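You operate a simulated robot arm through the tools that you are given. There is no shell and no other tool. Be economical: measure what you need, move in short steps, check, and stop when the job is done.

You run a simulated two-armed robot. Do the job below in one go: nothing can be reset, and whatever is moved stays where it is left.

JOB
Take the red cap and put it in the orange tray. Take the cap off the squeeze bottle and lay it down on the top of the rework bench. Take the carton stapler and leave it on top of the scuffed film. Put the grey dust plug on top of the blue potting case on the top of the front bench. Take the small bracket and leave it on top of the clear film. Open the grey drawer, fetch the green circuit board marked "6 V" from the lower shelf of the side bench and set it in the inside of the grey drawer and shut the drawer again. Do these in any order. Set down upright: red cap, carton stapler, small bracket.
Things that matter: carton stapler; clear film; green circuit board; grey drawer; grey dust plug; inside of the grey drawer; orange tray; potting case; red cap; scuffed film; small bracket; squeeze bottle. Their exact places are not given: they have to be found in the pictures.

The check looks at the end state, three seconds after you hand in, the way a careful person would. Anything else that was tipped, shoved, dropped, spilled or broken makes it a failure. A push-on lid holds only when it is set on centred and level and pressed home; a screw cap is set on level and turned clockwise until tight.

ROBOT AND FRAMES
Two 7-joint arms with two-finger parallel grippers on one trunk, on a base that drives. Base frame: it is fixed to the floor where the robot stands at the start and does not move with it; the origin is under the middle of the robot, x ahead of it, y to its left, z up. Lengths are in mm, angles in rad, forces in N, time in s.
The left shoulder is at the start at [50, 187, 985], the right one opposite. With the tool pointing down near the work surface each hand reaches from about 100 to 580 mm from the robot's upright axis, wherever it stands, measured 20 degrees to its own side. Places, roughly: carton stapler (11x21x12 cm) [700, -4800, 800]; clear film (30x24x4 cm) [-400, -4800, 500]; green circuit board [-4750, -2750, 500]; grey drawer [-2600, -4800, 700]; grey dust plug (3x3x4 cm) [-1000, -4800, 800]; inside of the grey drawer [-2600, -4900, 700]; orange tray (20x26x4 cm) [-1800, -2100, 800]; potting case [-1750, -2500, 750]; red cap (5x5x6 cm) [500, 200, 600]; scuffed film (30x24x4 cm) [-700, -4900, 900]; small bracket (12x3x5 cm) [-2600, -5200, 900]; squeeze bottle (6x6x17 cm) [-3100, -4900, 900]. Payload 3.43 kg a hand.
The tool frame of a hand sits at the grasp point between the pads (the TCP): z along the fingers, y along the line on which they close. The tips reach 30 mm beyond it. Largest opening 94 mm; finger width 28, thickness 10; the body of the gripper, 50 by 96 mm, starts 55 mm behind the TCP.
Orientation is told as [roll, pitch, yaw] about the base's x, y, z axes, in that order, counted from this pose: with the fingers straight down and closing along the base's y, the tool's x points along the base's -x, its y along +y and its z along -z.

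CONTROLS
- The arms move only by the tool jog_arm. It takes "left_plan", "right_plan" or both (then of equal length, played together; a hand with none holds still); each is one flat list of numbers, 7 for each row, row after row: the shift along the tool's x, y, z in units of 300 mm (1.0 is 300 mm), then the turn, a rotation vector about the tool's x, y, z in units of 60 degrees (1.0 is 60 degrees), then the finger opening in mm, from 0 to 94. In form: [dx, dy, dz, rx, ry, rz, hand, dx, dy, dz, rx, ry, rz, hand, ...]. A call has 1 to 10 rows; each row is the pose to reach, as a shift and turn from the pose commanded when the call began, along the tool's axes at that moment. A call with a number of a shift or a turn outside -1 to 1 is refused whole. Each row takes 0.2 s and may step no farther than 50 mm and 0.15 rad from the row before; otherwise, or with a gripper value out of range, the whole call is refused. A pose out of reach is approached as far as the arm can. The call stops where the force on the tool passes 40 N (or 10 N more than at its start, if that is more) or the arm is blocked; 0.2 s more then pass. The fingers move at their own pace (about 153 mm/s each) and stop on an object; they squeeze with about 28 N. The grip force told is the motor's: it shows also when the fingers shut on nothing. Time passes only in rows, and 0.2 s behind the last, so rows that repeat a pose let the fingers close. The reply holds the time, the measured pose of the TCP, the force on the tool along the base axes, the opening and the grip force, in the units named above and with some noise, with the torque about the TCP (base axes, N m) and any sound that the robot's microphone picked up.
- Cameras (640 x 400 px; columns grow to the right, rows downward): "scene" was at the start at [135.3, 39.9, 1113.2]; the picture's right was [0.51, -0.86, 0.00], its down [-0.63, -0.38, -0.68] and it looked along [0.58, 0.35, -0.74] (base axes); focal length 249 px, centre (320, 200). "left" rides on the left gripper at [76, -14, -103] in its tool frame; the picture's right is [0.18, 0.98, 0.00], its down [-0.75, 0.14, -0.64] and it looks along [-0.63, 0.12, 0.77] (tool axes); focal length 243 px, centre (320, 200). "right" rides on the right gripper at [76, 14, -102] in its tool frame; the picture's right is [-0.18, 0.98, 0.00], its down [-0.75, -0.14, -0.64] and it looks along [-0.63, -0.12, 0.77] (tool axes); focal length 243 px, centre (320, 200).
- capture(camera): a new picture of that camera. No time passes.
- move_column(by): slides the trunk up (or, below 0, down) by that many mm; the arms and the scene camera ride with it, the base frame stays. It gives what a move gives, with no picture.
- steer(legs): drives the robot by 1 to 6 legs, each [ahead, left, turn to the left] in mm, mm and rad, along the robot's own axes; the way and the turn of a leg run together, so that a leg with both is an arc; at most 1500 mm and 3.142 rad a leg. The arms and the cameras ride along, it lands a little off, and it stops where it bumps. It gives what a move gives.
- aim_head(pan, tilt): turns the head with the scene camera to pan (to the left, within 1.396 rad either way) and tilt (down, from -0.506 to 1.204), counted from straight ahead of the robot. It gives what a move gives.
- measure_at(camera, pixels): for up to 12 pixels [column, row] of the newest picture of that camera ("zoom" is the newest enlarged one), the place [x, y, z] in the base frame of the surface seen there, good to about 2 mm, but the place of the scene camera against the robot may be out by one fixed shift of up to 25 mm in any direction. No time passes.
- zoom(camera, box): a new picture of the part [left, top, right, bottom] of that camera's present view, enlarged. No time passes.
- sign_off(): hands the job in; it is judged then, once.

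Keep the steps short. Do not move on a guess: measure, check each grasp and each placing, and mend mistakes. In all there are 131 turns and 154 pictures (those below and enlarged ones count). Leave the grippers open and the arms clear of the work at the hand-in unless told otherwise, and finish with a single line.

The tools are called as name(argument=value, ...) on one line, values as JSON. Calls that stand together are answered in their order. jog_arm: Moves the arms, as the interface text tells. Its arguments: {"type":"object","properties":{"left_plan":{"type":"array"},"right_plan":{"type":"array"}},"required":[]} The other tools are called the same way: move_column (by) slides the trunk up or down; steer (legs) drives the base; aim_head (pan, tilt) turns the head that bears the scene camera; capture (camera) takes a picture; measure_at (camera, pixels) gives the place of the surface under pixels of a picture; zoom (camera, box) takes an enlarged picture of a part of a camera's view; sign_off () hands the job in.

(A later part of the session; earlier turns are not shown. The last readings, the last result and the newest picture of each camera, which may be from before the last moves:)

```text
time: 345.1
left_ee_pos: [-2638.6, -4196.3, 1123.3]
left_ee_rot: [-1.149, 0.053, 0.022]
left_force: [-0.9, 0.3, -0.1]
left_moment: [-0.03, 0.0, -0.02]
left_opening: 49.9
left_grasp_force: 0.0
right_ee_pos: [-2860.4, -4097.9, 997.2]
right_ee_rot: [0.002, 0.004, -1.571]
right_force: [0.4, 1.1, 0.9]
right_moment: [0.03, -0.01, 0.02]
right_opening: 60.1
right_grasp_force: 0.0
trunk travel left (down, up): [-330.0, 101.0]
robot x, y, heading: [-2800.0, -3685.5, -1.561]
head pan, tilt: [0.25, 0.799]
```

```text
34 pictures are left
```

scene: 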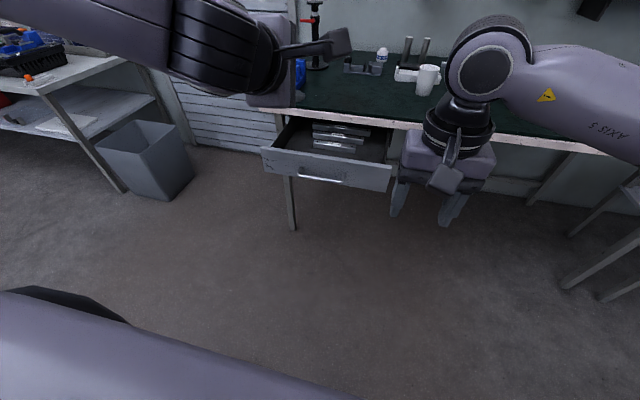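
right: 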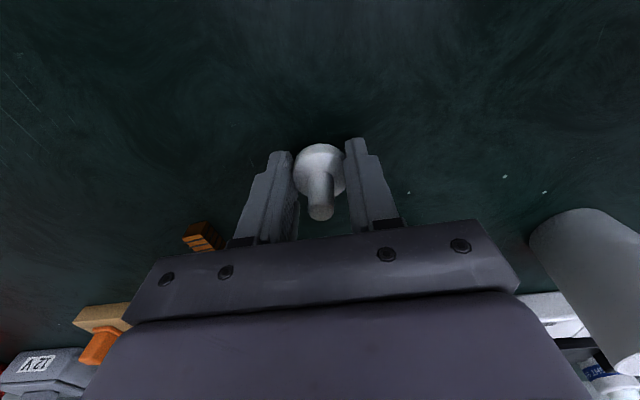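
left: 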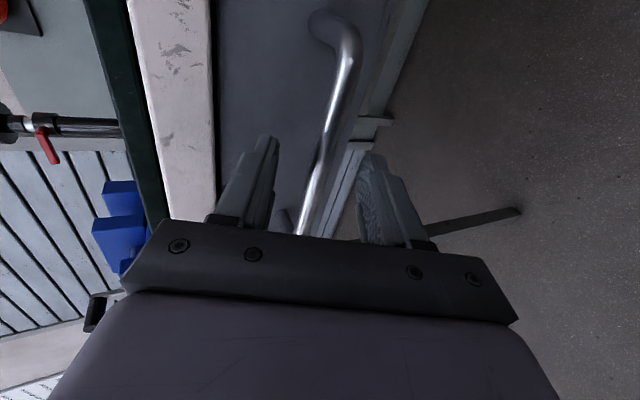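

Zoom into the drawer and measure it plus the furniture visible on the right (590,260).

zoom(camera="scene", box=[250, 105, 410, 195])

measure_at(camera="scene", pixels=[[265, 150], [390, 168], [295, 128], [385, 140], [320, 158], [300, 145], [370, 155], [335, 140], [330, 130], [565, 285], [620, 195], [630, 240]])

aim_head(pan=-1.35, tilt=0.4)

capture(camera="scene")

```text
4.00 times, centred on (330, 150) of scene
```

zoom: 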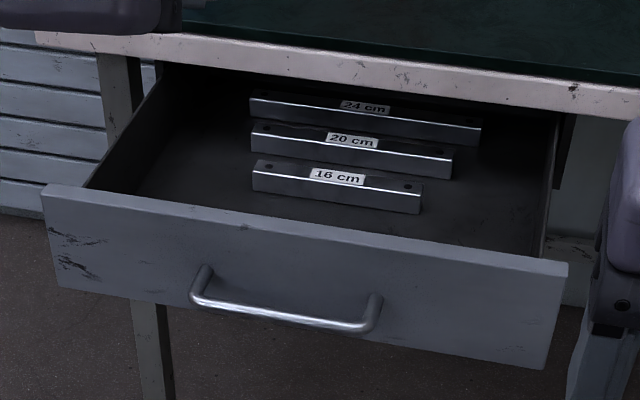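

```text
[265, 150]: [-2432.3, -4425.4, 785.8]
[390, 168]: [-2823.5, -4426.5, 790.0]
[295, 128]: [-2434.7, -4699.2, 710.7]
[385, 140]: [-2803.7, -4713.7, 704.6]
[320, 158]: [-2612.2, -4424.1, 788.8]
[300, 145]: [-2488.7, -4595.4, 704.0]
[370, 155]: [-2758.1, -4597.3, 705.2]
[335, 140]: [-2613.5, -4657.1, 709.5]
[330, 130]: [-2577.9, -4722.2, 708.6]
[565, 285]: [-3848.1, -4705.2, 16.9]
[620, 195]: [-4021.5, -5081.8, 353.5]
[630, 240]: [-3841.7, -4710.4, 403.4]
```

```text
time: 346.7
left_ee_pos: [-2636.8, -4194.9, 1125.6]
left_ee_rot: [-1.148, 0.052, 0.022]
left_force: [1.0, -0.1, -0.5]
left_moment: [0.01, 0.02, -0.01]
left_opening: 50.1
left_grasp_force: 0.0
right_ee_pos: [-2859.8, -4098.4, 997.1]
right_ee_rot: [0.001, 0.002, -1.571]
right_force: [-0.3, 0.7, 0.2]
right_moment: [0.0, 0.0, 0.01]
right_opening: 59.8
right_grasp_force: 0.1
trunk travel left (down, up): [-330.0, 101.0]
robot x, y, heading: [-2799.5, -3684.9, -1.568]
head pan, tilt: [-1.349, 0.4]
```

```text
32 pictures are left
```

scene: 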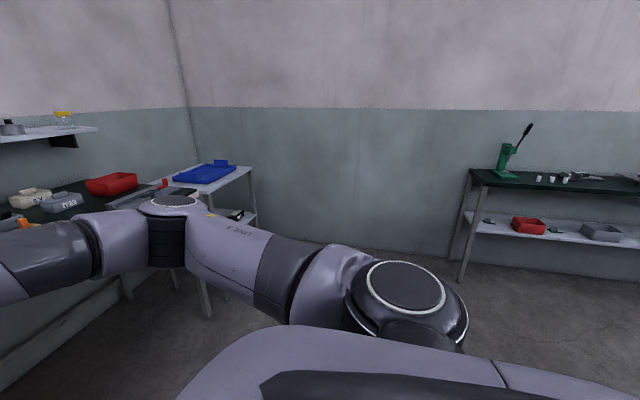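

Drawer floor z≈722, free area x -2440..-2815, y -4430..-4640. Now zoom on the side bench's lower shelf for the "6 V" board.

zoom(camera="scene", box=[460, 200, 640, 260])

measure_at(camera="scene", pixels=[[488, 222], [555, 230], [528, 225], [600, 232], [520, 236], [480, 175], [600, 190], [465, 275], [630, 210], [480, 215]])

```text
3.56 times, centred on (550, 230) of scene
```

zoom: 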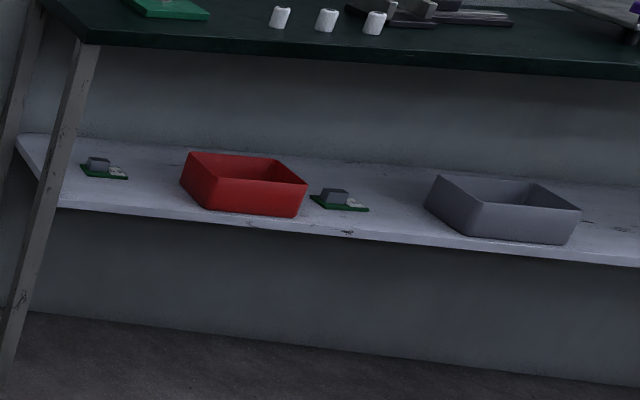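

```text
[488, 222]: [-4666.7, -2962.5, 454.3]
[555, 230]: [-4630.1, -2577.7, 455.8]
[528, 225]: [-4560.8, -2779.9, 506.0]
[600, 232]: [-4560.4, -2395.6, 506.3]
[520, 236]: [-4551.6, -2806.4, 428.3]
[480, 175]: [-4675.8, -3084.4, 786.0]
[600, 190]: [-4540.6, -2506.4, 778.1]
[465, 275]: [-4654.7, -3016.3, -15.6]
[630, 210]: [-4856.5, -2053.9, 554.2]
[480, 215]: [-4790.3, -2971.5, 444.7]
```

Two boards: at zoom (103,168) and (338,200). Zoom closer to read their markings.

zoom(camera="scene", box=[478, 210, 502, 226])

zoom(camera="scene", box=[543, 220, 567, 236])

```text
16.00 times, centred on (490, 218) of scene
```

zoom: 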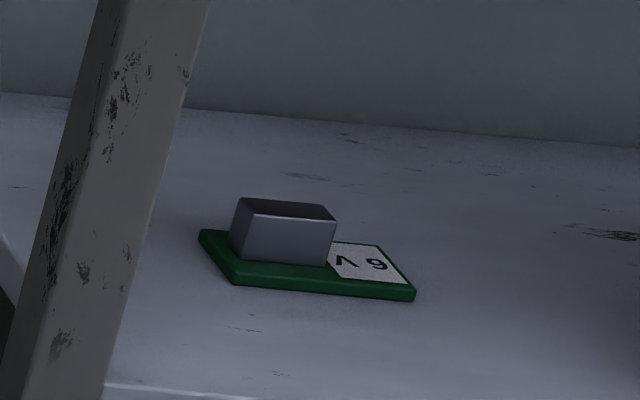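

```text
16.00 times, centred on (555, 228) of scene
```

zoom: 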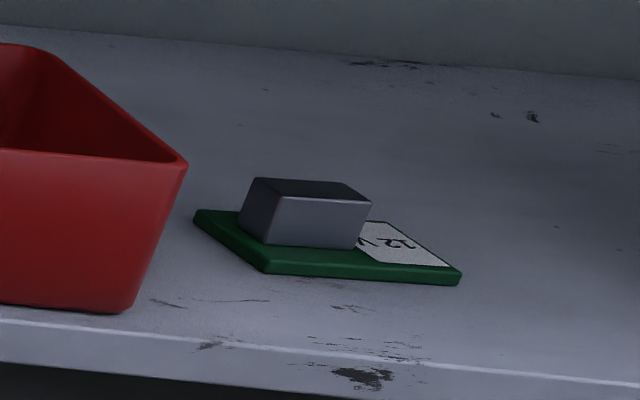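

The left one (at (-4667,-2962)) is marked "6 V". I tilt and yaw the right hand to match the board's turned pose, drive to a stand-off by the side bench, lower the trunk and look.

jog_arm(left_plan=[0, 0, -0.1, 0, 0, 0, 40, 0, 0, -0.2, 0, 0, 0, 30, 0, 0, -0.3, 0, 0, 0, 20], right_plan=[0, -0.08, 0, 0, 0, -0.121, 70, 0, -0.16, 0, 0, 0, -0.242, 70, 0, -0.25, 0, 0, 0, -0.363, 70])

jog_arm(right_plan=[0, 0, 0, 0, -0.134, 0, 70, 0, 0, 0, 0, -0.268, 0, 70, 0, 0, 0, 0, -0.401, 0, 70, 0, 0, 0, 0, -0.535, 0, 70, 0, 0, 0, 0, -0.668, 0, 70])

steer(legs=[[0, 0, -0.977], [237, -778, 0], [237, -778, 0]])

move_column(by=-325)

aim_head(pan=0.0, tilt=0.6)

capture(camera="right")

capture(camera="scene")

```text
time: 347.5
left_ee_pos: [-2637.0, -4112.4, 1163.5]
left_ee_rot: [-1.151, 0.049, 0.021]
left_force: [-0.8, -0.3, -0.3]
left_moment: [-0.03, 0.01, 0.01]
left_opening: 19.9
left_grasp_force: 0.1
right_ee_pos: [-2936.1, -4095.4, 996.7]
right_ee_rot: [0.005, 0.002, -1.187]
right_force: [0.8, 0.3, -0.2]
right_moment: [-0.02, 0.02, -0.02]
right_opening: 70.0
right_grasp_force: 0.1
trunk travel left (down, up): [-330.0, 101.0]
robot x, y, heading: [-2799.9, -3682.5, -1.566]
head pan, tilt: [-1.349, 0.4]
```

```text
time: 348.7
left_ee_pos: [-2637.3, -4112.8, 1162.6]
left_ee_rot: [-1.147, 0.05, 0.021]
left_force: [-0.5, -0.3, -0.1]
left_moment: [0.0, 0.01, 0.03]
left_opening: 20.1
left_grasp_force: 0.1
right_ee_pos: [-2935.4, -4095.7, 998.1]
right_ee_rot: [0.005, -0.699, -1.193]
right_force: [-0.3, -0.2, -0.2]
right_moment: [-0.03, -0.05, 0.03]
right_opening: 70.0
right_grasp_force: 0.0
trunk travel left (down, up): [-330.0, 101.0]
robot x, y, heading: [-2797.3, -3681.6, -1.564]
head pan, tilt: [-1.349, 0.4]
```

```text
time: 355.3
left_ee_pos: [-3401.6, -3812.0, 1162.4]
left_ee_rot: [-1.148, 0.053, -0.947]
left_force: [0.3, 0.4, -0.5]
left_moment: [0.01, 0.03, 0.01]
left_opening: 20.0
left_grasp_force: 0.1
right_ee_pos: [-3557.3, -3555.6, 996.8]
right_ee_rot: [0.004, -0.697, -2.159]
right_force: [0.1, 0.3, 0.7]
right_moment: [0.01, 0.01, 0.01]
right_opening: 70.0
right_grasp_force: 0.0
trunk travel left (down, up): [-330.0, 101.0]
robot x, y, heading: [-3146.5, -3430.0, -2.524]
head pan, tilt: [-1.349, 0.4]
stopped in leg 2: the robot was blocked; the commanded pose is now the measured one
```

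```text
time: 358.7
left_ee_pos: [-3403.7, -3812.7, 1009.5]
left_ee_rot: [-1.147, 0.054, -0.945]
left_force: [0.2, 0.5, -0.4]
left_moment: [0.02, -0.03, -0.03]
left_opening: 20.1
left_grasp_force: 0.0
right_ee_pos: [-3559.5, -3556.6, 843.9]
right_ee_rot: [0.006, -0.694, -2.161]
right_force: [0.1, -0.1, -0.2]
right_moment: [0.03, 0.0, -0.03]
right_opening: 70.0
right_grasp_force: 0.0
trunk travel left (down, up): [-177.0, 254.0]
robot x, y, heading: [-3145.2, -3431.3, -2.532]
head pan, tilt: [-1.349, 0.4]
stopped: the arm was blocked; the commanded pose is now the measured one
```

```text
time: 360.2
left_ee_pos: [-3404.8, -3811.9, 1008.4]
left_ee_rot: [-1.147, 0.053, -0.948]
left_force: [-0.2, 0.1, 0.1]
left_moment: [-0.01, 0.04, -0.01]
left_opening: 20.1
left_grasp_force: 0.1
right_ee_pos: [-3558.9, -3556.2, 845.0]
right_ee_rot: [0.004, -0.695, -2.161]
right_force: [-0.3, -0.9, -0.2]
right_moment: [-0.01, -0.01, 0.04]
right_opening: 69.9
right_grasp_force: 0.1
trunk travel left (down, up): [-177.0, 254.0]
robot x, y, heading: [-3144.6, -3428.1, -2.533]
head pan, tilt: [0.0, 0.6]
```

```text
28 pictures are left
```

right: 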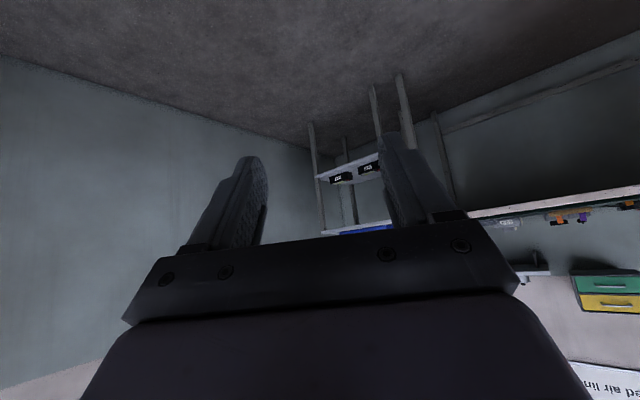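

```text
27 pictures are left
```

scene: 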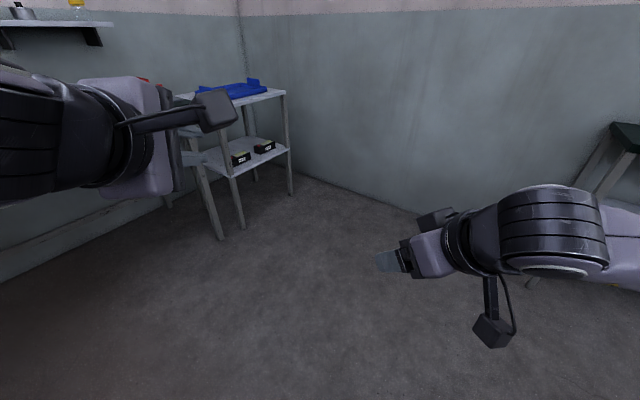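

Blocked by something on the robot's right side. Raise the trunk again and look right.

move_column(by=170)

aim_head(pan=-1.35, tilt=0.6)

capture(camera="scene")

```text
time: 362.1
left_ee_pos: [-3404.0, -3811.1, 1179.4]
left_ee_rot: [-1.148, 0.052, -0.946]
left_force: [0.0, 0.5, 0.5]
left_moment: [-0.01, 0.03, -0.04]
left_opening: 20.0
left_grasp_force: 0.1
right_ee_pos: [-3558.8, -3554.7, 1014.5]
right_ee_rot: [0.006, -0.697, -2.16]
right_force: [0.3, 0.1, 0.0]
right_moment: [-0.01, 0.03, -0.02]
right_opening: 70.0
right_grasp_force: 0.0
trunk travel left (down, up): [-347.0, 84.0]
robot x, y, heading: [-3142.9, -3429.9, -2.532]
head pan, tilt: [0.0, 0.6]
```

```text
time: 363.6
left_ee_pos: [-3404.5, -3811.1, 1180.9]
left_ee_rot: [-1.148, 0.052, -0.946]
left_force: [-0.7, 0.7, -0.3]
left_moment: [0.0, 0.02, -0.01]
left_opening: 19.6
left_grasp_force: 0.0
right_ee_pos: [-3558.9, -3555.3, 1013.6]
right_ee_rot: [0.006, -0.696, -2.161]
right_force: [0.5, 0.1, 0.2]
right_moment: [-0.01, 0.01, 0.0]
right_opening: 70.1
right_grasp_force: 0.1
trunk travel left (down, up): [-347.0, 84.0]
robot x, y, heading: [-3140.4, -3433.1, -2.533]
head pan, tilt: [-1.349, 0.6]
```

```text
26 pictures are left
```

scene: 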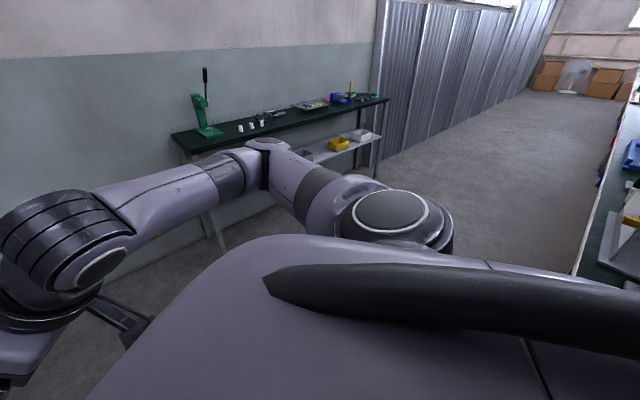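

The corner of the long bench is on my right. Go ahead first, then toward the side bench; lower the trunk there and look.

steer(legs=[[480, -274, 0], [-157, -884, 0]])

move_column(by=-340)

aim_head(pan=0.0, tilt=0.7)

capture(camera="right")

capture(camera="scene")

```text
time: 374.5
left_ee_pos: [-4343.9, -3061.6, 1179.8]
left_ee_rot: [-1.146, 0.053, -0.943]
left_force: [0.7, -0.9, 0.1]
left_moment: [-0.01, -0.02, -0.01]
left_opening: 19.8
left_grasp_force: 0.1
right_ee_pos: [-4499.6, -2805.8, 1014.4]
right_ee_rot: [0.006, -0.695, -2.157]
right_force: [0.0, 0.7, 0.4]
right_moment: [-0.01, -0.01, 0.0]
right_opening: 70.0
right_grasp_force: 0.1
trunk travel left (down, up): [-347.0, 84.0]
robot x, y, heading: [-4086.0, -2687.9, -2.526]
head pan, tilt: [-1.349, 0.6]
```

```text
time: 376.4
left_ee_pos: [-4344.0, -3060.7, 977.3]
left_ee_rot: [-1.148, 0.051, -0.944]
left_force: [-0.7, -1.3, 0.8]
left_moment: [0.0, -0.02, 0.01]
left_opening: 19.9
left_grasp_force: 0.2
right_ee_pos: [-4498.6, -2805.7, 819.7]
right_ee_rot: [-0.001, -0.715, -2.151]
right_force: [7.3, 6.9, 6.8]
right_moment: [0.17, 0.24, -0.36]
right_opening: 68.9
right_grasp_force: 0.1
trunk travel left (down, up): [-146.0, 285.0]
robot x, y, heading: [-4086.0, -2685.0, -2.529]
head pan, tilt: [-1.349, 0.6]
stopped: the force on the tool passed its limit at 52 N (the readings are from after the stop); the commanded pose is now the measured one
```

```text
time: 377.9
left_ee_pos: [-4342.5, -3061.1, 980.4]
left_ee_rot: [-1.148, 0.053, -0.944]
left_force: [0.0, 0.3, -0.7]
left_moment: [0.0, 0.0, 0.0]
left_opening: 20.0
left_grasp_force: 0.0
right_ee_pos: [-4499.9, -2806.9, 820.9]
right_ee_rot: [-0.002, -0.714, -2.153]
right_force: [8.7, 6.6, 4.3]
right_moment: [0.19, 0.05, -0.45]
right_opening: 67.7
right_grasp_force: 0.0
trunk travel left (down, up): [-146.0, 285.0]
robot x, y, heading: [-4082.1, -2681.9, -2.531]
head pan, tilt: [0.0, 0.7]
```

```text
25 pictures are left
```

right: 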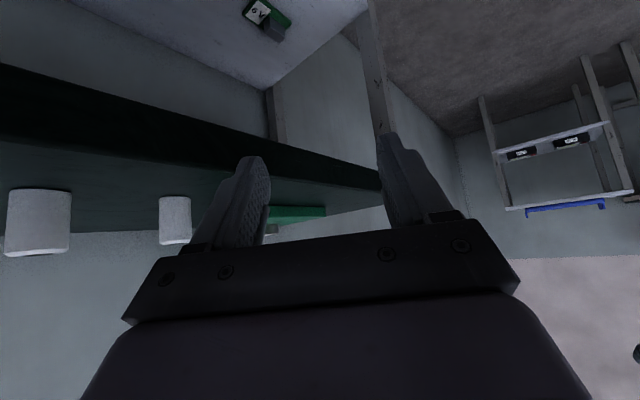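

```text
24 pictures are left
```

scene: 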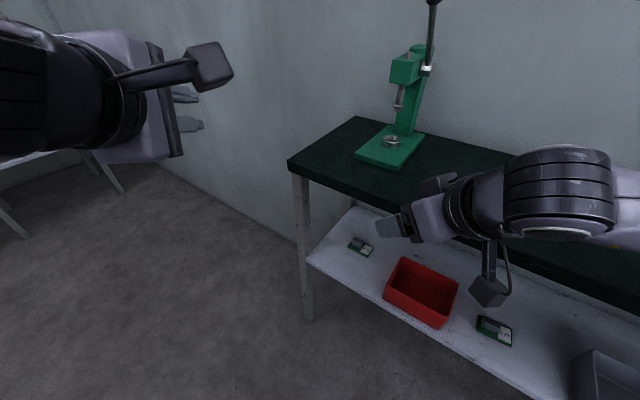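

The fingertips touched the bench-top edge; I back the robot 140 mm at once, raise slightly first, and measure the board (scene (360,245)).

move_column(by=25)

zoom(camera="scene", box=[330, 225, 394, 265])

measure_at(camera="zoom", pixels=[[320, 200], [250, 170], [300, 150], [380, 240], [420, 250], [350, 300], [200, 250], [500, 300], [280, 220]])

measure_at(camera="right", pixels=[[268, 28], [262, 12], [280, 35], [287, 20], [245, 12], [230, 50], [300, 60]])

steer(legs=[[-150, 0, 0]])

move_column(by=-165)

capture(camera="right")

```text
time: 378.6
left_ee_pos: [-4343.8, -3061.9, 1003.3]
left_ee_rot: [-1.147, 0.052, -0.946]
left_force: [0.1, -0.1, 0.2]
left_moment: [0.02, -0.03, 0.0]
left_opening: 19.7
left_grasp_force: 0.1
right_ee_pos: [-4499.6, -2807.6, 845.1]
right_ee_rot: [-0.001, -0.716, -2.154]
right_force: [-0.6, -0.8, 0.3]
right_moment: [0.05, 0.01, -0.02]
right_opening: 70.2
right_grasp_force: 0.0
trunk travel left (down, up): [-171.0, 260.0]
robot x, y, heading: [-4083.8, -2680.9, -2.529]
head pan, tilt: [0.0, 0.7]
```

```text
10.00 times, centred on (362, 245) of scene
```

zoom: 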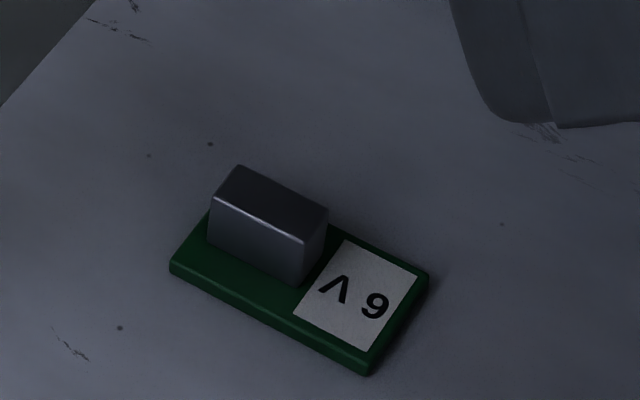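

```text
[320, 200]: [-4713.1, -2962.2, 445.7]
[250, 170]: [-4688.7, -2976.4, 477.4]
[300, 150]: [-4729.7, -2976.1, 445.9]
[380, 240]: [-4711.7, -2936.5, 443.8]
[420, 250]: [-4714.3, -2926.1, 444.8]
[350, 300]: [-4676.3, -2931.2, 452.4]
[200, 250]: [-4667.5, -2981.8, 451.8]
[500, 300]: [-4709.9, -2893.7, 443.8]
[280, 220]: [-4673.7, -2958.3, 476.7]
```

```text
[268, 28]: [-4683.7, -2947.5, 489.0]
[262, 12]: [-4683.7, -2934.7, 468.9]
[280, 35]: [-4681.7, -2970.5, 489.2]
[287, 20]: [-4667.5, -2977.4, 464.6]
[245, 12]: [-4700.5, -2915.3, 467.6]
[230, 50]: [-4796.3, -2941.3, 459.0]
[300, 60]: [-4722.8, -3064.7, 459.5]
```

```text
time: 380.0
left_ee_pos: [-4220.8, -2976.2, 1003.4]
left_ee_rot: [-1.146, 0.051, -0.939]
left_force: [-0.5, 1.0, 0.4]
left_moment: [-0.02, 0.03, -0.02]
left_opening: 20.0
left_grasp_force: 0.0
right_ee_pos: [-4377.2, -2722.7, 844.4]
right_ee_rot: [-0.001, -0.714, -2.149]
right_force: [-0.3, -0.4, 0.0]
right_moment: [0.02, 0.01, 0.01]
right_opening: 70.0
right_grasp_force: 0.0
trunk travel left (down, up): [-171.0, 260.0]
robot x, y, heading: [-3960.5, -2595.8, -2.526]
head pan, tilt: [0.0, 0.7]
```

```text
time: 381.9
left_ee_pos: [-4220.1, -2977.0, 838.0]
left_ee_rot: [-1.146, 0.052, -0.94]
left_force: [0.0, -0.7, -0.3]
left_moment: [-0.01, 0.0, 0.02]
left_opening: 20.0
left_grasp_force: 0.0
right_ee_pos: [-4376.7, -2722.2, 679.4]
right_ee_rot: [0.0, -0.714, -2.149]
right_force: [0.2, -0.5, 0.4]
right_moment: [0.01, -0.02, -0.02]
right_opening: 70.2
right_grasp_force: 0.0
trunk travel left (down, up): [-6.0, 425.0]
robot x, y, heading: [-3961.8, -2597.7, -2.53]
head pan, tilt: [0.0, 0.7]
```

```text
22 pictures are left
```

right: 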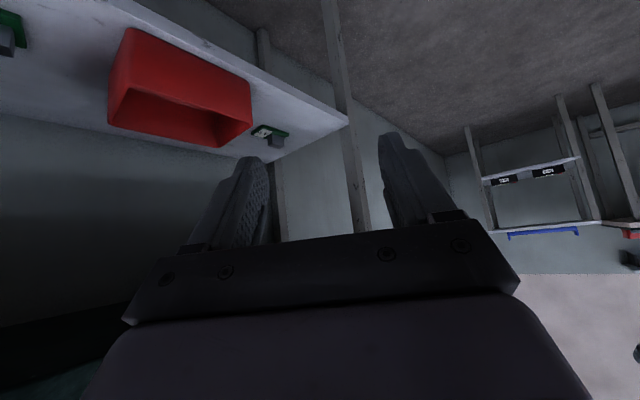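

Block centre ≈(-4683,-2961), top z 489, board top 468, long axis nearly along y. So the hand should point nearly -x: I turn the robot 0.64 right, line up, lower the hand to 545 in the open, and slide it under the bench top.

steer(legs=[[0, 0, -0.64], [25, 494, 0]])

jog_arm(right_plan=[0.09, 0, 0.105, 0, 0, 0, 70, 0.18, 0, 0.21, 0, 0, 0, 70, 0.28, 0, 0.323, 0, 0, 0, 70])

steer(legs=[[120, -25, 0]])

capture(camera="right")

```text
time: 388.6
left_ee_pos: [-4428.1, -3258.6, 838.0]
left_ee_rot: [-1.146, 0.053, -1.571]
left_force: [-0.3, 0.2, 0.3]
left_moment: [0.02, 0.01, -0.01]
left_opening: 19.9
left_grasp_force: 0.1
right_ee_pos: [-4405.1, -2959.0, 678.6]
right_ee_rot: [0.0, -0.717, -2.784]
right_force: [0.3, 0.7, 0.7]
right_moment: [-0.01, 0.01, 0.02]
right_opening: 69.9
right_grasp_force: 0.2
trunk travel left (down, up): [-6.0, 425.0]
robot x, y, heading: [-3994.8, -3104.6, 3.129]
head pan, tilt: [0.0, 0.7]
```

```text
time: 389.4
left_ee_pos: [-4428.2, -3256.9, 838.5]
left_ee_rot: [-1.148, 0.052, -1.573]
left_force: [-0.2, -0.6, 1.3]
left_moment: [0.01, 0.01, 0.0]
left_opening: 20.0
left_grasp_force: 0.1
right_ee_pos: [-4403.9, -2960.3, 552.1]
right_ee_rot: [-0.001, -0.715, -2.781]
right_force: [-0.1, 0.3, 0.0]
right_moment: [0.03, -0.04, 0.01]
right_opening: 69.9
right_grasp_force: 0.1
trunk travel left (down, up): [-6.0, 425.0]
robot x, y, heading: [-3995.7, -3103.1, 3.128]
head pan, tilt: [0.0, 0.7]
```

```text
time: 390.6
left_ee_pos: [-4547.9, -3231.0, 838.7]
left_ee_rot: [-1.147, 0.053, -1.575]
left_force: [-0.2, -1.2, -0.6]
left_moment: [0.04, -0.01, -0.01]
left_opening: 20.2
left_grasp_force: 0.0
right_ee_pos: [-4522.1, -2934.3, 552.5]
right_ee_rot: [0.0, -0.716, -2.785]
right_force: [-1.0, -0.4, -0.2]
right_moment: [0.0, 0.0, 0.02]
right_opening: 70.1
right_grasp_force: 0.0
trunk travel left (down, up): [-6.0, 425.0]
robot x, y, heading: [-4111.7, -3075.6, 3.125]
head pan, tilt: [0.0, 0.7]
```

```text
21 pictures are left
```

right: 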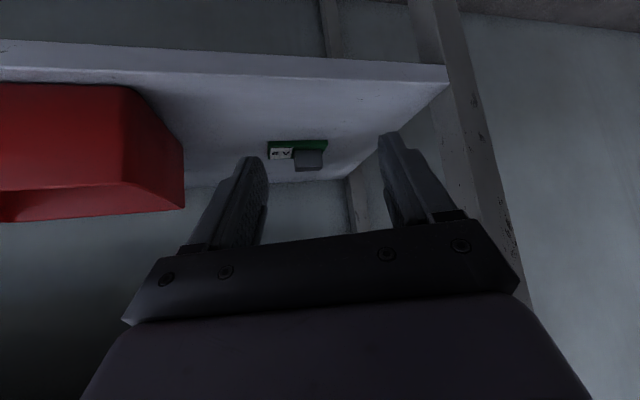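

measure_at(camera="right", pixels=[[308, 153], [297, 152], [320, 153], [308, 163], [296, 165], [321, 166], [280, 152], [440, 100], [460, 140], [180, 180]])

zoom(camera="right", box=[250, 120, 346, 180])

```text
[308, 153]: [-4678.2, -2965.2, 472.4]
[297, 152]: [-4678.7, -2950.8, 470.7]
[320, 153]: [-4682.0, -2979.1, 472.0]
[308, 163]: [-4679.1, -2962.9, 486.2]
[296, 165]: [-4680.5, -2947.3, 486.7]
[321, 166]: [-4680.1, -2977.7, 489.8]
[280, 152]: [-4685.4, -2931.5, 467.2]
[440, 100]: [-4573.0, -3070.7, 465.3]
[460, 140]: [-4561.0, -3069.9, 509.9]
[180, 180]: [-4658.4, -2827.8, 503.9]
```

```text
6.67 times, centred on (298, 150) of right
```

zoom: 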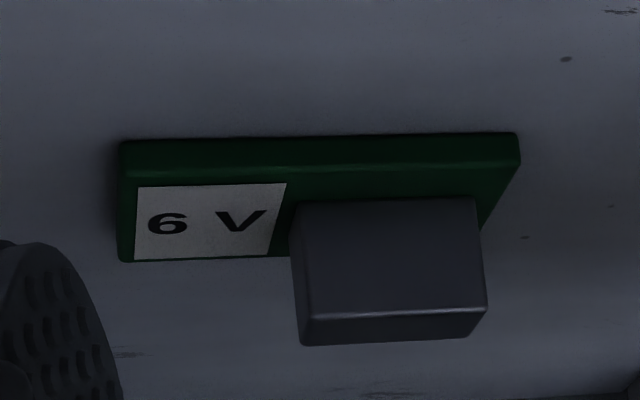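

Board aligned with the hand. Block: y -2947..-2978, x -4679..-4700, z 470–488. Drive 70 mm in, descend around it, close and lift 30 mm.

steer(legs=[[70, 0, 0]])

jog_arm(right_plan=[-0.05, -0.02, 0.1, 0, 0, 0, 66, -0.09, -0.02, 0.21, 0, 0, 0, 66, -0.111, -0.02, 0.31, 0, 0, 0, 66])

capture(camera="right")

```text
time: 391.6
left_ee_pos: [-4613.9, -3227.1, 838.0]
left_ee_rot: [-1.147, 0.053, -1.576]
left_force: [0.3, 0.6, -0.9]
left_moment: [0.02, 0.02, 0.01]
left_opening: 20.2
left_grasp_force: 0.1
right_ee_pos: [-4589.9, -2930.7, 552.0]
right_ee_rot: [0.0, -0.715, -2.786]
right_force: [0.0, 0.7, 0.4]
right_moment: [-0.02, -0.02, 0.0]
right_opening: 69.8
right_grasp_force: 0.1
trunk travel left (down, up): [-6.0, 425.0]
robot x, y, heading: [-4184.6, -3080.0, 3.124]
head pan, tilt: [0.0, 0.7]
```

```text
time: 392.4
left_ee_pos: [-4614.6, -3229.3, 838.4]
left_ee_rot: [-1.147, 0.052, -1.575]
left_force: [0.3, 0.4, 0.2]
left_moment: [0.05, 0.03, 0.03]
left_opening: 20.1
left_grasp_force: 0.0
right_ee_pos: [-4674.0, -2955.5, 505.1]
right_ee_rot: [-0.001, -0.717, -2.786]
right_force: [0.5, 0.3, 0.4]
right_moment: [-0.02, -0.02, -0.01]
right_opening: 66.1
right_grasp_force: 0.1
trunk travel left (down, up): [-6.0, 425.0]
robot x, y, heading: [-4178.3, -3078.5, 3.124]
head pan, tilt: [0.0, 0.7]
```

```text
19 pictures are left
```

right: 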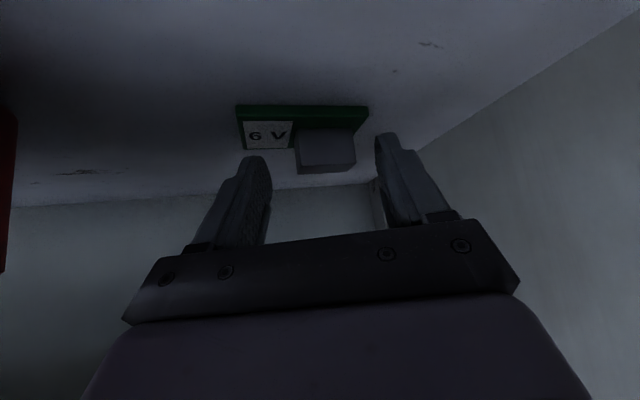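

Fingers straddle the block. Move 6 mm further, close, lift 40 mm, back out, raise the trunk, and verify.

jog_arm(right_plan=[-0.011, 0, 0.018, 0, 0, 0, 66, -0.011, 0, 0.018, 0, 0, 0, 40, -0.011, 0, 0.018, 0, 0, 0, 15, -0.011, 0, 0.018, 0, 0, 0, 15, -0.055, 0, -0.032, 0, 0, 0, 15, -0.098, 0, -0.082, 0, 0, 0, 15])

capture(camera="right")

steer(legs=[[-260, 0, 0]])

move_column(by=410)

```text
time: 393.8
left_ee_pos: [-4615.1, -3227.1, 838.5]
left_ee_rot: [-1.148, 0.052, -1.577]
left_force: [-0.1, 0.2, 0.3]
left_moment: [-0.02, 0.02, -0.01]
left_opening: 20.2
left_grasp_force: 0.2
right_ee_pos: [-4678.0, -2956.1, 543.7]
right_ee_rot: [-0.001, -0.715, -2.786]
right_force: [1.3, -0.3, -0.9]
right_moment: [0.0, -0.02, 0.01]
right_opening: 36.5
right_grasp_force: 27.7
trunk travel left (down, up): [-6.0, 425.0]
robot x, y, heading: [-4183.0, -3076.2, 3.118]
head pan, tilt: [0.0, 0.7]
```

```text
18 pictures are left
```

right: 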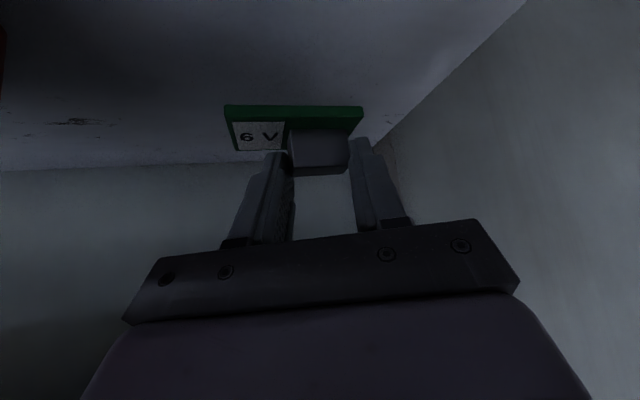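

```text
time: 395.7
left_ee_pos: [-4362.9, -3233.2, 837.8]
left_ee_rot: [-1.147, 0.051, -1.574]
left_force: [-1.0, -0.1, -0.5]
left_moment: [0.05, -0.01, 0.02]
left_opening: 20.2
left_grasp_force: 0.1
right_ee_pos: [-4428.0, -2962.2, 541.7]
right_ee_rot: [0.0, -0.715, -2.783]
right_force: [0.2, -0.9, -0.1]
right_moment: [-0.02, 0.0, -0.02]
right_opening: 36.9
right_grasp_force: 27.8
trunk travel left (down, up): [-6.0, 425.0]
robot x, y, heading: [-3927.7, -3082.7, 3.131]
head pan, tilt: [0.0, 0.7]
```

```text
refused: 410 is not a number from -400 to 400
```

Board held and lifted. Raise the trunk 395 and drive to in front of the open drawer with the hand pointing diagonally into it.

move_column(by=395)

steer(legs=[[0, 0, 1.994], [647, 395, 0], [647, 395, 0]])

aim_head(pan=0.0, tilt=0.85)

capture(camera="right")

capture(camera="scene")

```text
time: 399.5
left_ee_pos: [-4363.9, -3233.8, 1232.7]
left_ee_rot: [-1.148, 0.051, -1.574]
left_force: [1.0, 0.8, -0.4]
left_moment: [0.03, 0.0, 0.01]
left_opening: 19.9
left_grasp_force: 0.0
right_ee_pos: [-4427.3, -2964.2, 937.5]
right_ee_rot: [0.001, -0.716, -2.783]
right_force: [-0.4, -0.1, -1.1]
right_moment: [0.02, 0.01, 0.02]
right_opening: 36.4
right_grasp_force: 27.7
trunk travel left (down, up): [-401.0, 30.0]
robot x, y, heading: [-3928.8, -3080.9, 3.123]
head pan, tilt: [0.0, 0.7]
```

```text
time: 412.0
left_ee_pos: [-2392.9, -4323.3, 1233.6]
left_ee_rot: [-1.146, 0.053, 0.412]
left_force: [0.3, 0.3, -0.1]
left_moment: [0.0, 0.0, 0.01]
left_opening: 20.0
left_grasp_force: 0.1
right_ee_pos: [-2614.8, -4491.8, 937.7]
right_ee_rot: [0.0, -0.716, -0.796]
right_force: [0.2, -0.2, -1.2]
right_moment: [0.01, 0.01, 0.01]
right_opening: 35.9
right_grasp_force: 27.7
trunk travel left (down, up): [-401.0, 30.0]
robot x, y, heading: [-2709.4, -3989.3, -1.18]
head pan, tilt: [0.0, 0.7]
```

```text
time: 412.7
left_ee_pos: [-2393.0, -4324.2, 1234.1]
left_ee_rot: [-1.147, 0.053, 0.412]
left_force: [-0.3, -0.1, 0.2]
left_moment: [-0.01, 0.02, 0.03]
left_opening: 20.0
left_grasp_force: 0.1
right_ee_pos: [-2614.5, -4491.3, 936.8]
right_ee_rot: [0.0, -0.715, -0.797]
right_force: [0.7, 0.1, -0.6]
right_moment: [0.02, 0.01, 0.04]
right_opening: 35.8
right_grasp_force: 27.6
trunk travel left (down, up): [-401.0, 30.0]
robot x, y, heading: [-2705.9, -3987.4, -1.176]
head pan, tilt: [0.0, 0.85]
```

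```text
17 pictures are left
```

right: 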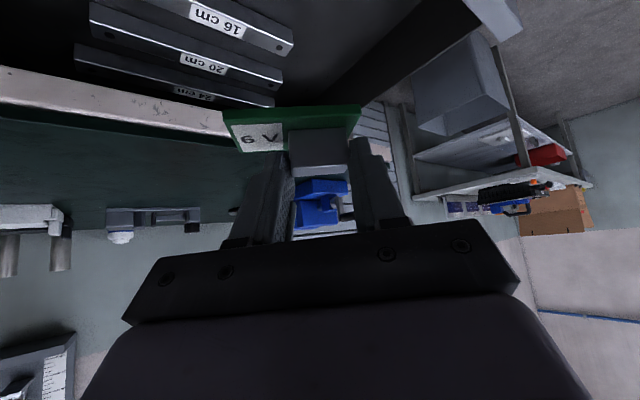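

```text
16 pictures are left
```

scene: 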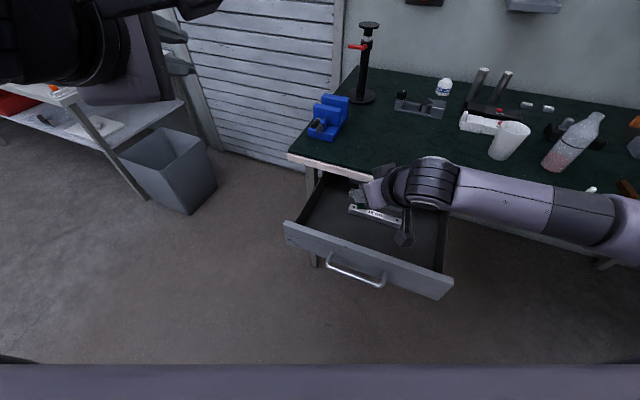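

Board over the drawer. Measure the bars and drawer panel with the right camera to choose the spot.

measure_at(camera="right", pixels=[[285, 40], [230, 25], [160, 5], [290, 48], [300, 30], [330, 80], [265, 68]])

measure_at(camera="scene", pixels=[[300, 231], [370, 258], [430, 280], [440, 250], [378, 215], [352, 210], [320, 225], [400, 250], [425, 235]])

zoom(camera="scene", box=[280, 160, 470, 300])

```text
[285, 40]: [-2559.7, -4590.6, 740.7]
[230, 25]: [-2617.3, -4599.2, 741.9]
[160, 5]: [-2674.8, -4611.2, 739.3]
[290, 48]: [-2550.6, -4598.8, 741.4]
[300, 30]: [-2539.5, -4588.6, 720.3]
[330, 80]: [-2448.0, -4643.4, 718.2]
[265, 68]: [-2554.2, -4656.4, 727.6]
```

```text
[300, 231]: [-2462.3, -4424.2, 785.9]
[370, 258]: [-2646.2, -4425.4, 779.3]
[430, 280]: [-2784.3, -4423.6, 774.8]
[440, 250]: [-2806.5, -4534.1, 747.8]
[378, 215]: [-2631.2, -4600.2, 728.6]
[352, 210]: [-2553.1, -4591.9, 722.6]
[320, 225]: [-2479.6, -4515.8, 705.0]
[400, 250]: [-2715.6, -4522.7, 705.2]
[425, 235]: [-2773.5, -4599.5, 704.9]
```

```text
2.86 times, centred on (375, 230) of scene
```

zoom: 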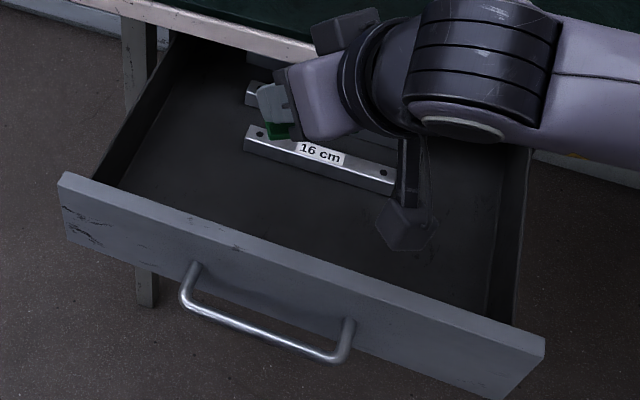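

The 16 cm bar's front is at y≈-4590. I rotate the robot 0.45 left so the hand points more along x (its camera stays inside the drawer) and set TCP ≈(-2620,-4510), then lower 90.

steer(legs=[[0, 0, 0.45], [-90, -224, 0]])

move_column(by=-80)

capture(camera="right")

capture(camera="scene")

```text
time: 416.6
left_ee_pos: [-2503.9, -4270.8, 1232.9]
left_ee_rot: [-1.147, 0.053, 0.84]
left_force: [0.6, -0.7, -0.3]
left_moment: [-0.05, 0.04, 0.02]
left_opening: 20.1
left_grasp_force: 0.1
right_ee_pos: [-2634.4, -4517.2, 936.8]
right_ee_rot: [0.001, -0.715, -0.368]
right_force: [-0.3, -0.2, -0.5]
right_moment: [-0.01, 0.03, -0.01]
right_opening: 35.9
right_grasp_force: 27.8
trunk travel left (down, up): [-401.0, 30.0]
robot x, y, heading: [-2929.8, -4101.1, -0.743]
head pan, tilt: [0.0, 0.85]
```

```text
time: 417.8
left_ee_pos: [-2502.4, -4272.0, 1153.8]
left_ee_rot: [-1.146, 0.05, 0.84]
left_force: [0.0, 0.8, -0.6]
left_moment: [0.02, 0.02, -0.02]
left_opening: 20.2
left_grasp_force: 0.1
right_ee_pos: [-2633.6, -4517.2, 857.3]
right_ee_rot: [-0.002, -0.715, -0.367]
right_force: [0.5, -0.1, -0.4]
right_moment: [0.01, 0.05, 0.02]
right_opening: 35.6
right_grasp_force: 28.1
trunk travel left (down, up): [-321.0, 110.0]
robot x, y, heading: [-2923.3, -4098.7, -0.745]
head pan, tilt: [0.0, 0.85]
```

```text
14 pictures are left
```

right: 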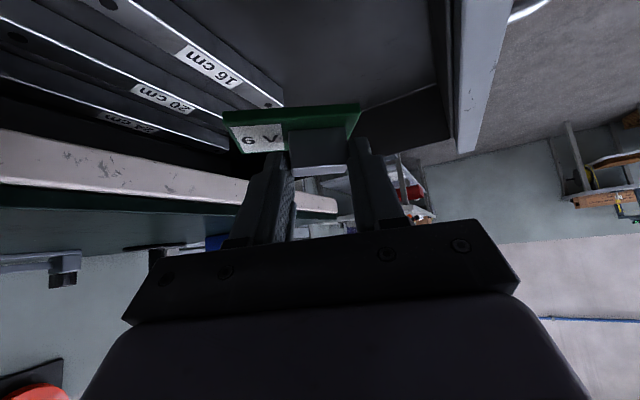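

```text
13 pictures are left
```

scene: 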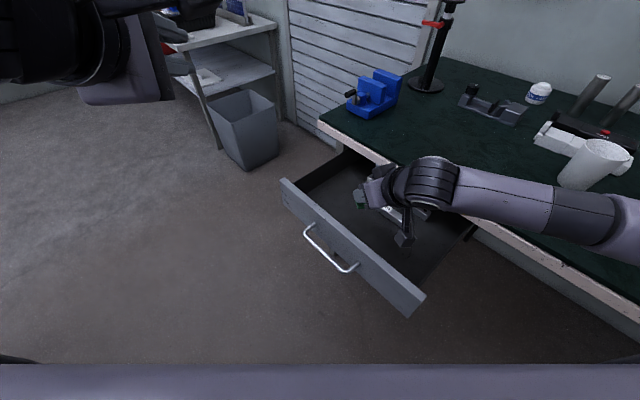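

Board clears the bar and walls. Shift 8 mm away from the bar, lower to the drawer floor, release, rise, and look.

jog_arm(right_plan=[0.007, 0.025, -0.006, 0, 0, 0, 15])

move_column(by=-88)

jog_arm(right_plan=[0.005, 0, 0.006, 0, 0, 0, 15, 0.01, 0, 0.0115, 0, 0, 0, 15])

jog_arm(right_plan=[0, 0, 0, 0, 0, 0, 45, 0, 0, 0, 0, 0, 0, 60, 0, 0, 0, 0, 0, 0, 60])

move_column(by=190)

capture(camera="right")

```text
time: 418.2
left_ee_pos: [-2501.9, -4272.3, 1152.9]
left_ee_rot: [-1.147, 0.053, 0.838]
left_force: [-0.1, 0.6, -0.6]
left_moment: [-0.01, 0.02, -0.01]
left_opening: 19.8
left_grasp_force: 0.0
right_ee_pos: [-2633.4, -4509.4, 856.9]
right_ee_rot: [0.001, -0.716, -0.37]
right_force: [0.1, -0.2, 0.0]
right_moment: [-0.01, 0.01, 0.0]
right_opening: 35.8
right_grasp_force: 28.6
trunk travel left (down, up): [-321.0, 110.0]
robot x, y, heading: [-2927.8, -4101.5, -0.744]
head pan, tilt: [0.0, 0.85]
```

```text
time: 419.1
left_ee_pos: [-2503.4, -4271.3, 1077.3]
left_ee_rot: [-1.147, 0.052, 0.839]
left_force: [0.4, 0.6, 0.2]
left_moment: [0.01, -0.03, 0.02]
left_opening: 20.1
left_grasp_force: 0.0
right_ee_pos: [-2633.1, -4508.8, 787.3]
right_ee_rot: [0.002, -0.722, -0.37]
right_force: [-3.1, 0.6, 7.5]
right_moment: [0.51, 1.0, 0.08]
right_opening: 35.9
right_grasp_force: 27.8
trunk travel left (down, up): [-246.0, 186.0]
robot x, y, heading: [-2928.1, -4094.5, -0.746]
head pan, tilt: [0.0, 0.85]
stopped: the force on the tool passed its limit at 52 N (the readings are from after the stop); the commanded pose is now the measured one
```

```text
time: 419.9
left_ee_pos: [-2503.8, -4271.4, 1076.9]
left_ee_rot: [-1.146, 0.052, 0.839]
left_force: [-0.3, -0.2, 0.2]
left_moment: [0.01, 0.01, -0.04]
left_opening: 19.8
left_grasp_force: 0.0
right_ee_pos: [-2630.9, -4510.3, 788.8]
right_ee_rot: [0.007, -0.731, -0.374]
right_force: [-4.3, -1.0, 14.9]
right_moment: [1.08, 1.99, 0.31]
right_opening: 35.5
right_grasp_force: 27.9
trunk travel left (down, up): [-246.0, 186.0]
robot x, y, heading: [-2929.2, -4100.6, -0.749]
head pan, tilt: [0.0, 0.85]
stopped in row 2 (right hand): the force on the tool passed its limit at 42 N (the readings are from after the stop); the commanded pose is now the measured one
```

```text
time: 420.7
left_ee_pos: [-2502.2, -4269.7, 1078.8]
left_ee_rot: [-1.148, 0.051, 0.84]
left_force: [0.2, 0.0, -0.2]
left_moment: [0.0, 0.01, -0.04]
left_opening: 19.6
left_grasp_force: 0.1
right_ee_pos: [-2632.2, -4509.6, 788.9]
right_ee_rot: [0.005, -0.734, -0.373]
right_force: [-0.7, -1.3, 24.1]
right_moment: [1.67, 3.24, 0.19]
right_opening: 60.1
right_grasp_force: 0.0
trunk travel left (down, up): [-246.0, 186.0]
robot x, y, heading: [-2925.5, -4099.4, -0.746]
head pan, tilt: [0.0, 0.85]
```

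```text
time: 422.7
left_ee_pos: [-2502.2, -4271.4, 1263.9]
left_ee_rot: [-1.147, 0.051, 0.839]
left_force: [0.0, 0.2, 0.7]
left_moment: [-0.01, 0.0, -0.02]
left_opening: 20.1
left_grasp_force: 0.1
right_ee_pos: [-2632.5, -4511.2, 972.3]
right_ee_rot: [0.006, -0.728, -0.374]
right_force: [0.3, 0.2, 0.8]
right_moment: [0.02, 0.0, -0.02]
right_opening: 60.2
right_grasp_force: 0.0
right hand out of reach, approached as far as the arm can: row 1
trunk travel left (down, up): [-432.0, 0.0]
robot x, y, heading: [-2929.8, -4099.3, -0.748]
head pan, tilt: [0.0, 0.85]
```

```text
12 pictures are left
5 turns are left
```

right: 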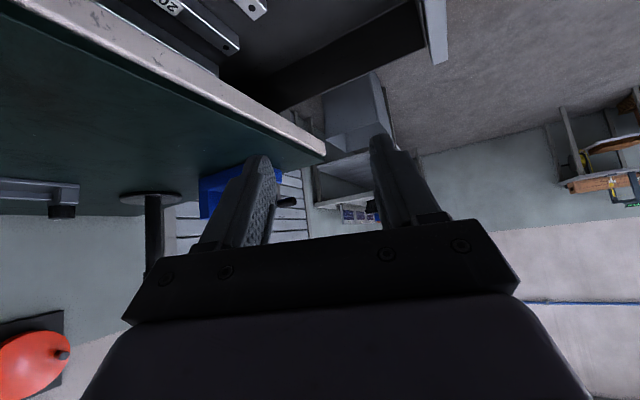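

Released; now take position to push the drawer shut with the closed right fingers against the handle bar, and check the board in the drawer on the way.

steer(legs=[[0, 0, -1.2], [-423, 454, 0]])

aim_head(pan=0.1, tilt=0.75)

capture(camera="scene")

jog_arm(right_plan=[0, 0, 0, 0, 0, 0, 20, 0, 0, 0, 0, 0, 0, 0, 0, 0, 0, 0, 0, 0, 0])

move_column(by=-212)

capture(camera="right")

```text
time: 430.2
left_ee_pos: [-2356.3, -4325.7, 1264.1]
left_ee_rot: [-1.146, 0.053, -0.343]
left_force: [-0.6, -0.9, 0.5]
left_moment: [0.0, 0.02, 0.01]
left_opening: 19.9
left_grasp_force: 0.0
right_ee_pos: [-2625.0, -4296.6, 972.1]
right_ee_rot: [0.006, -0.728, -1.555]
right_force: [0.2, 0.9, -0.4]
right_moment: [-0.01, -0.02, 0.0]
right_opening: 60.0
right_grasp_force: 0.0
trunk travel left (down, up): [-432.0, 0.0]
robot x, y, heading: [-2354.1, -3864.0, -1.933]
head pan, tilt: [0.0, 0.85]
```

```text
time: 430.9
left_ee_pos: [-2356.4, -4325.8, 1263.8]
left_ee_rot: [-1.146, 0.055, -0.343]
left_force: [1.1, -1.1, -0.1]
left_moment: [0.02, 0.01, 0.0]
left_opening: 19.9
left_grasp_force: 0.0
right_ee_pos: [-2624.2, -4295.6, 972.6]
right_ee_rot: [0.006, -0.728, -1.556]
right_force: [0.6, -0.2, -0.6]
right_moment: [-0.02, 0.01, -0.01]
right_opening: 60.1
right_grasp_force: 0.0
trunk travel left (down, up): [-432.0, 0.0]
robot x, y, heading: [-2355.7, -3865.7, -1.933]
head pan, tilt: [0.099, 0.75]
```

```text
11 pictures are left
```

scene: 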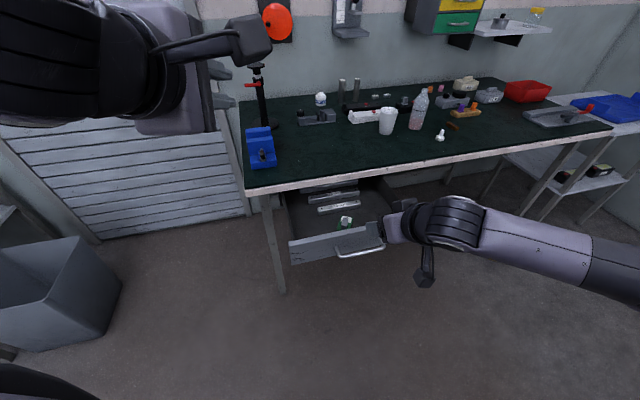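

```text
time: 431.7
left_ee_pos: [-2355.3, -4326.0, 1262.8]
left_ee_rot: [-1.145, 0.052, -0.344]
left_force: [-0.1, -0.3, -0.1]
left_moment: [-0.02, 0.0, -0.01]
left_opening: 19.9
left_grasp_force: 0.1
right_ee_pos: [-2624.4, -4296.5, 972.3]
right_ee_rot: [0.005, -0.728, -1.554]
right_force: [0.1, 0.1, 0.4]
right_moment: [-0.03, 0.0, 0.01]
right_opening: 0.1
right_grasp_force: 28.3
trunk travel left (down, up): [-432.0, 0.0]
robot x, y, heading: [-2356.3, -3867.2, -1.929]
head pan, tilt: [0.099, 0.75]
```

```text
time: 433.9
left_ee_pos: [-2356.3, -4325.4, 1051.1]
left_ee_rot: [-1.147, 0.053, -0.345]
left_force: [0.1, 0.1, -0.3]
left_moment: [0.02, 0.0, 0.01]
left_opening: 19.9
left_grasp_force: 0.0
right_ee_pos: [-2626.2, -4295.2, 760.6]
right_ee_rot: [0.004, -0.729, -1.555]
right_force: [-0.9, -0.3, 0.6]
right_moment: [0.03, -0.01, -0.01]
right_opening: 0.2
right_grasp_force: 28.2
trunk travel left (down, up): [-220.0, 212.0]
robot x, y, heading: [-2352.2, -3866.6, -1.929]
head pan, tilt: [0.099, 0.75]
```

```text
10 pictures are left
4 turns are left
```

right: 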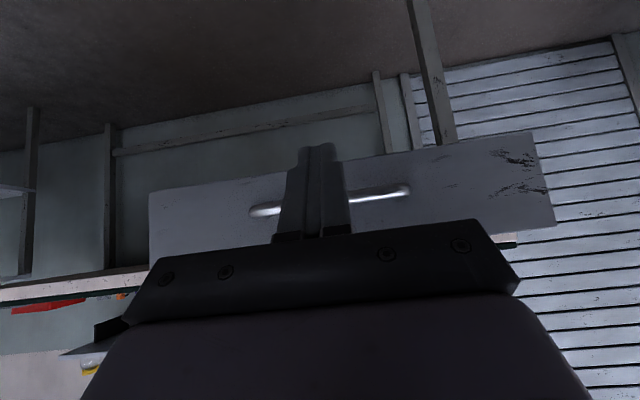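

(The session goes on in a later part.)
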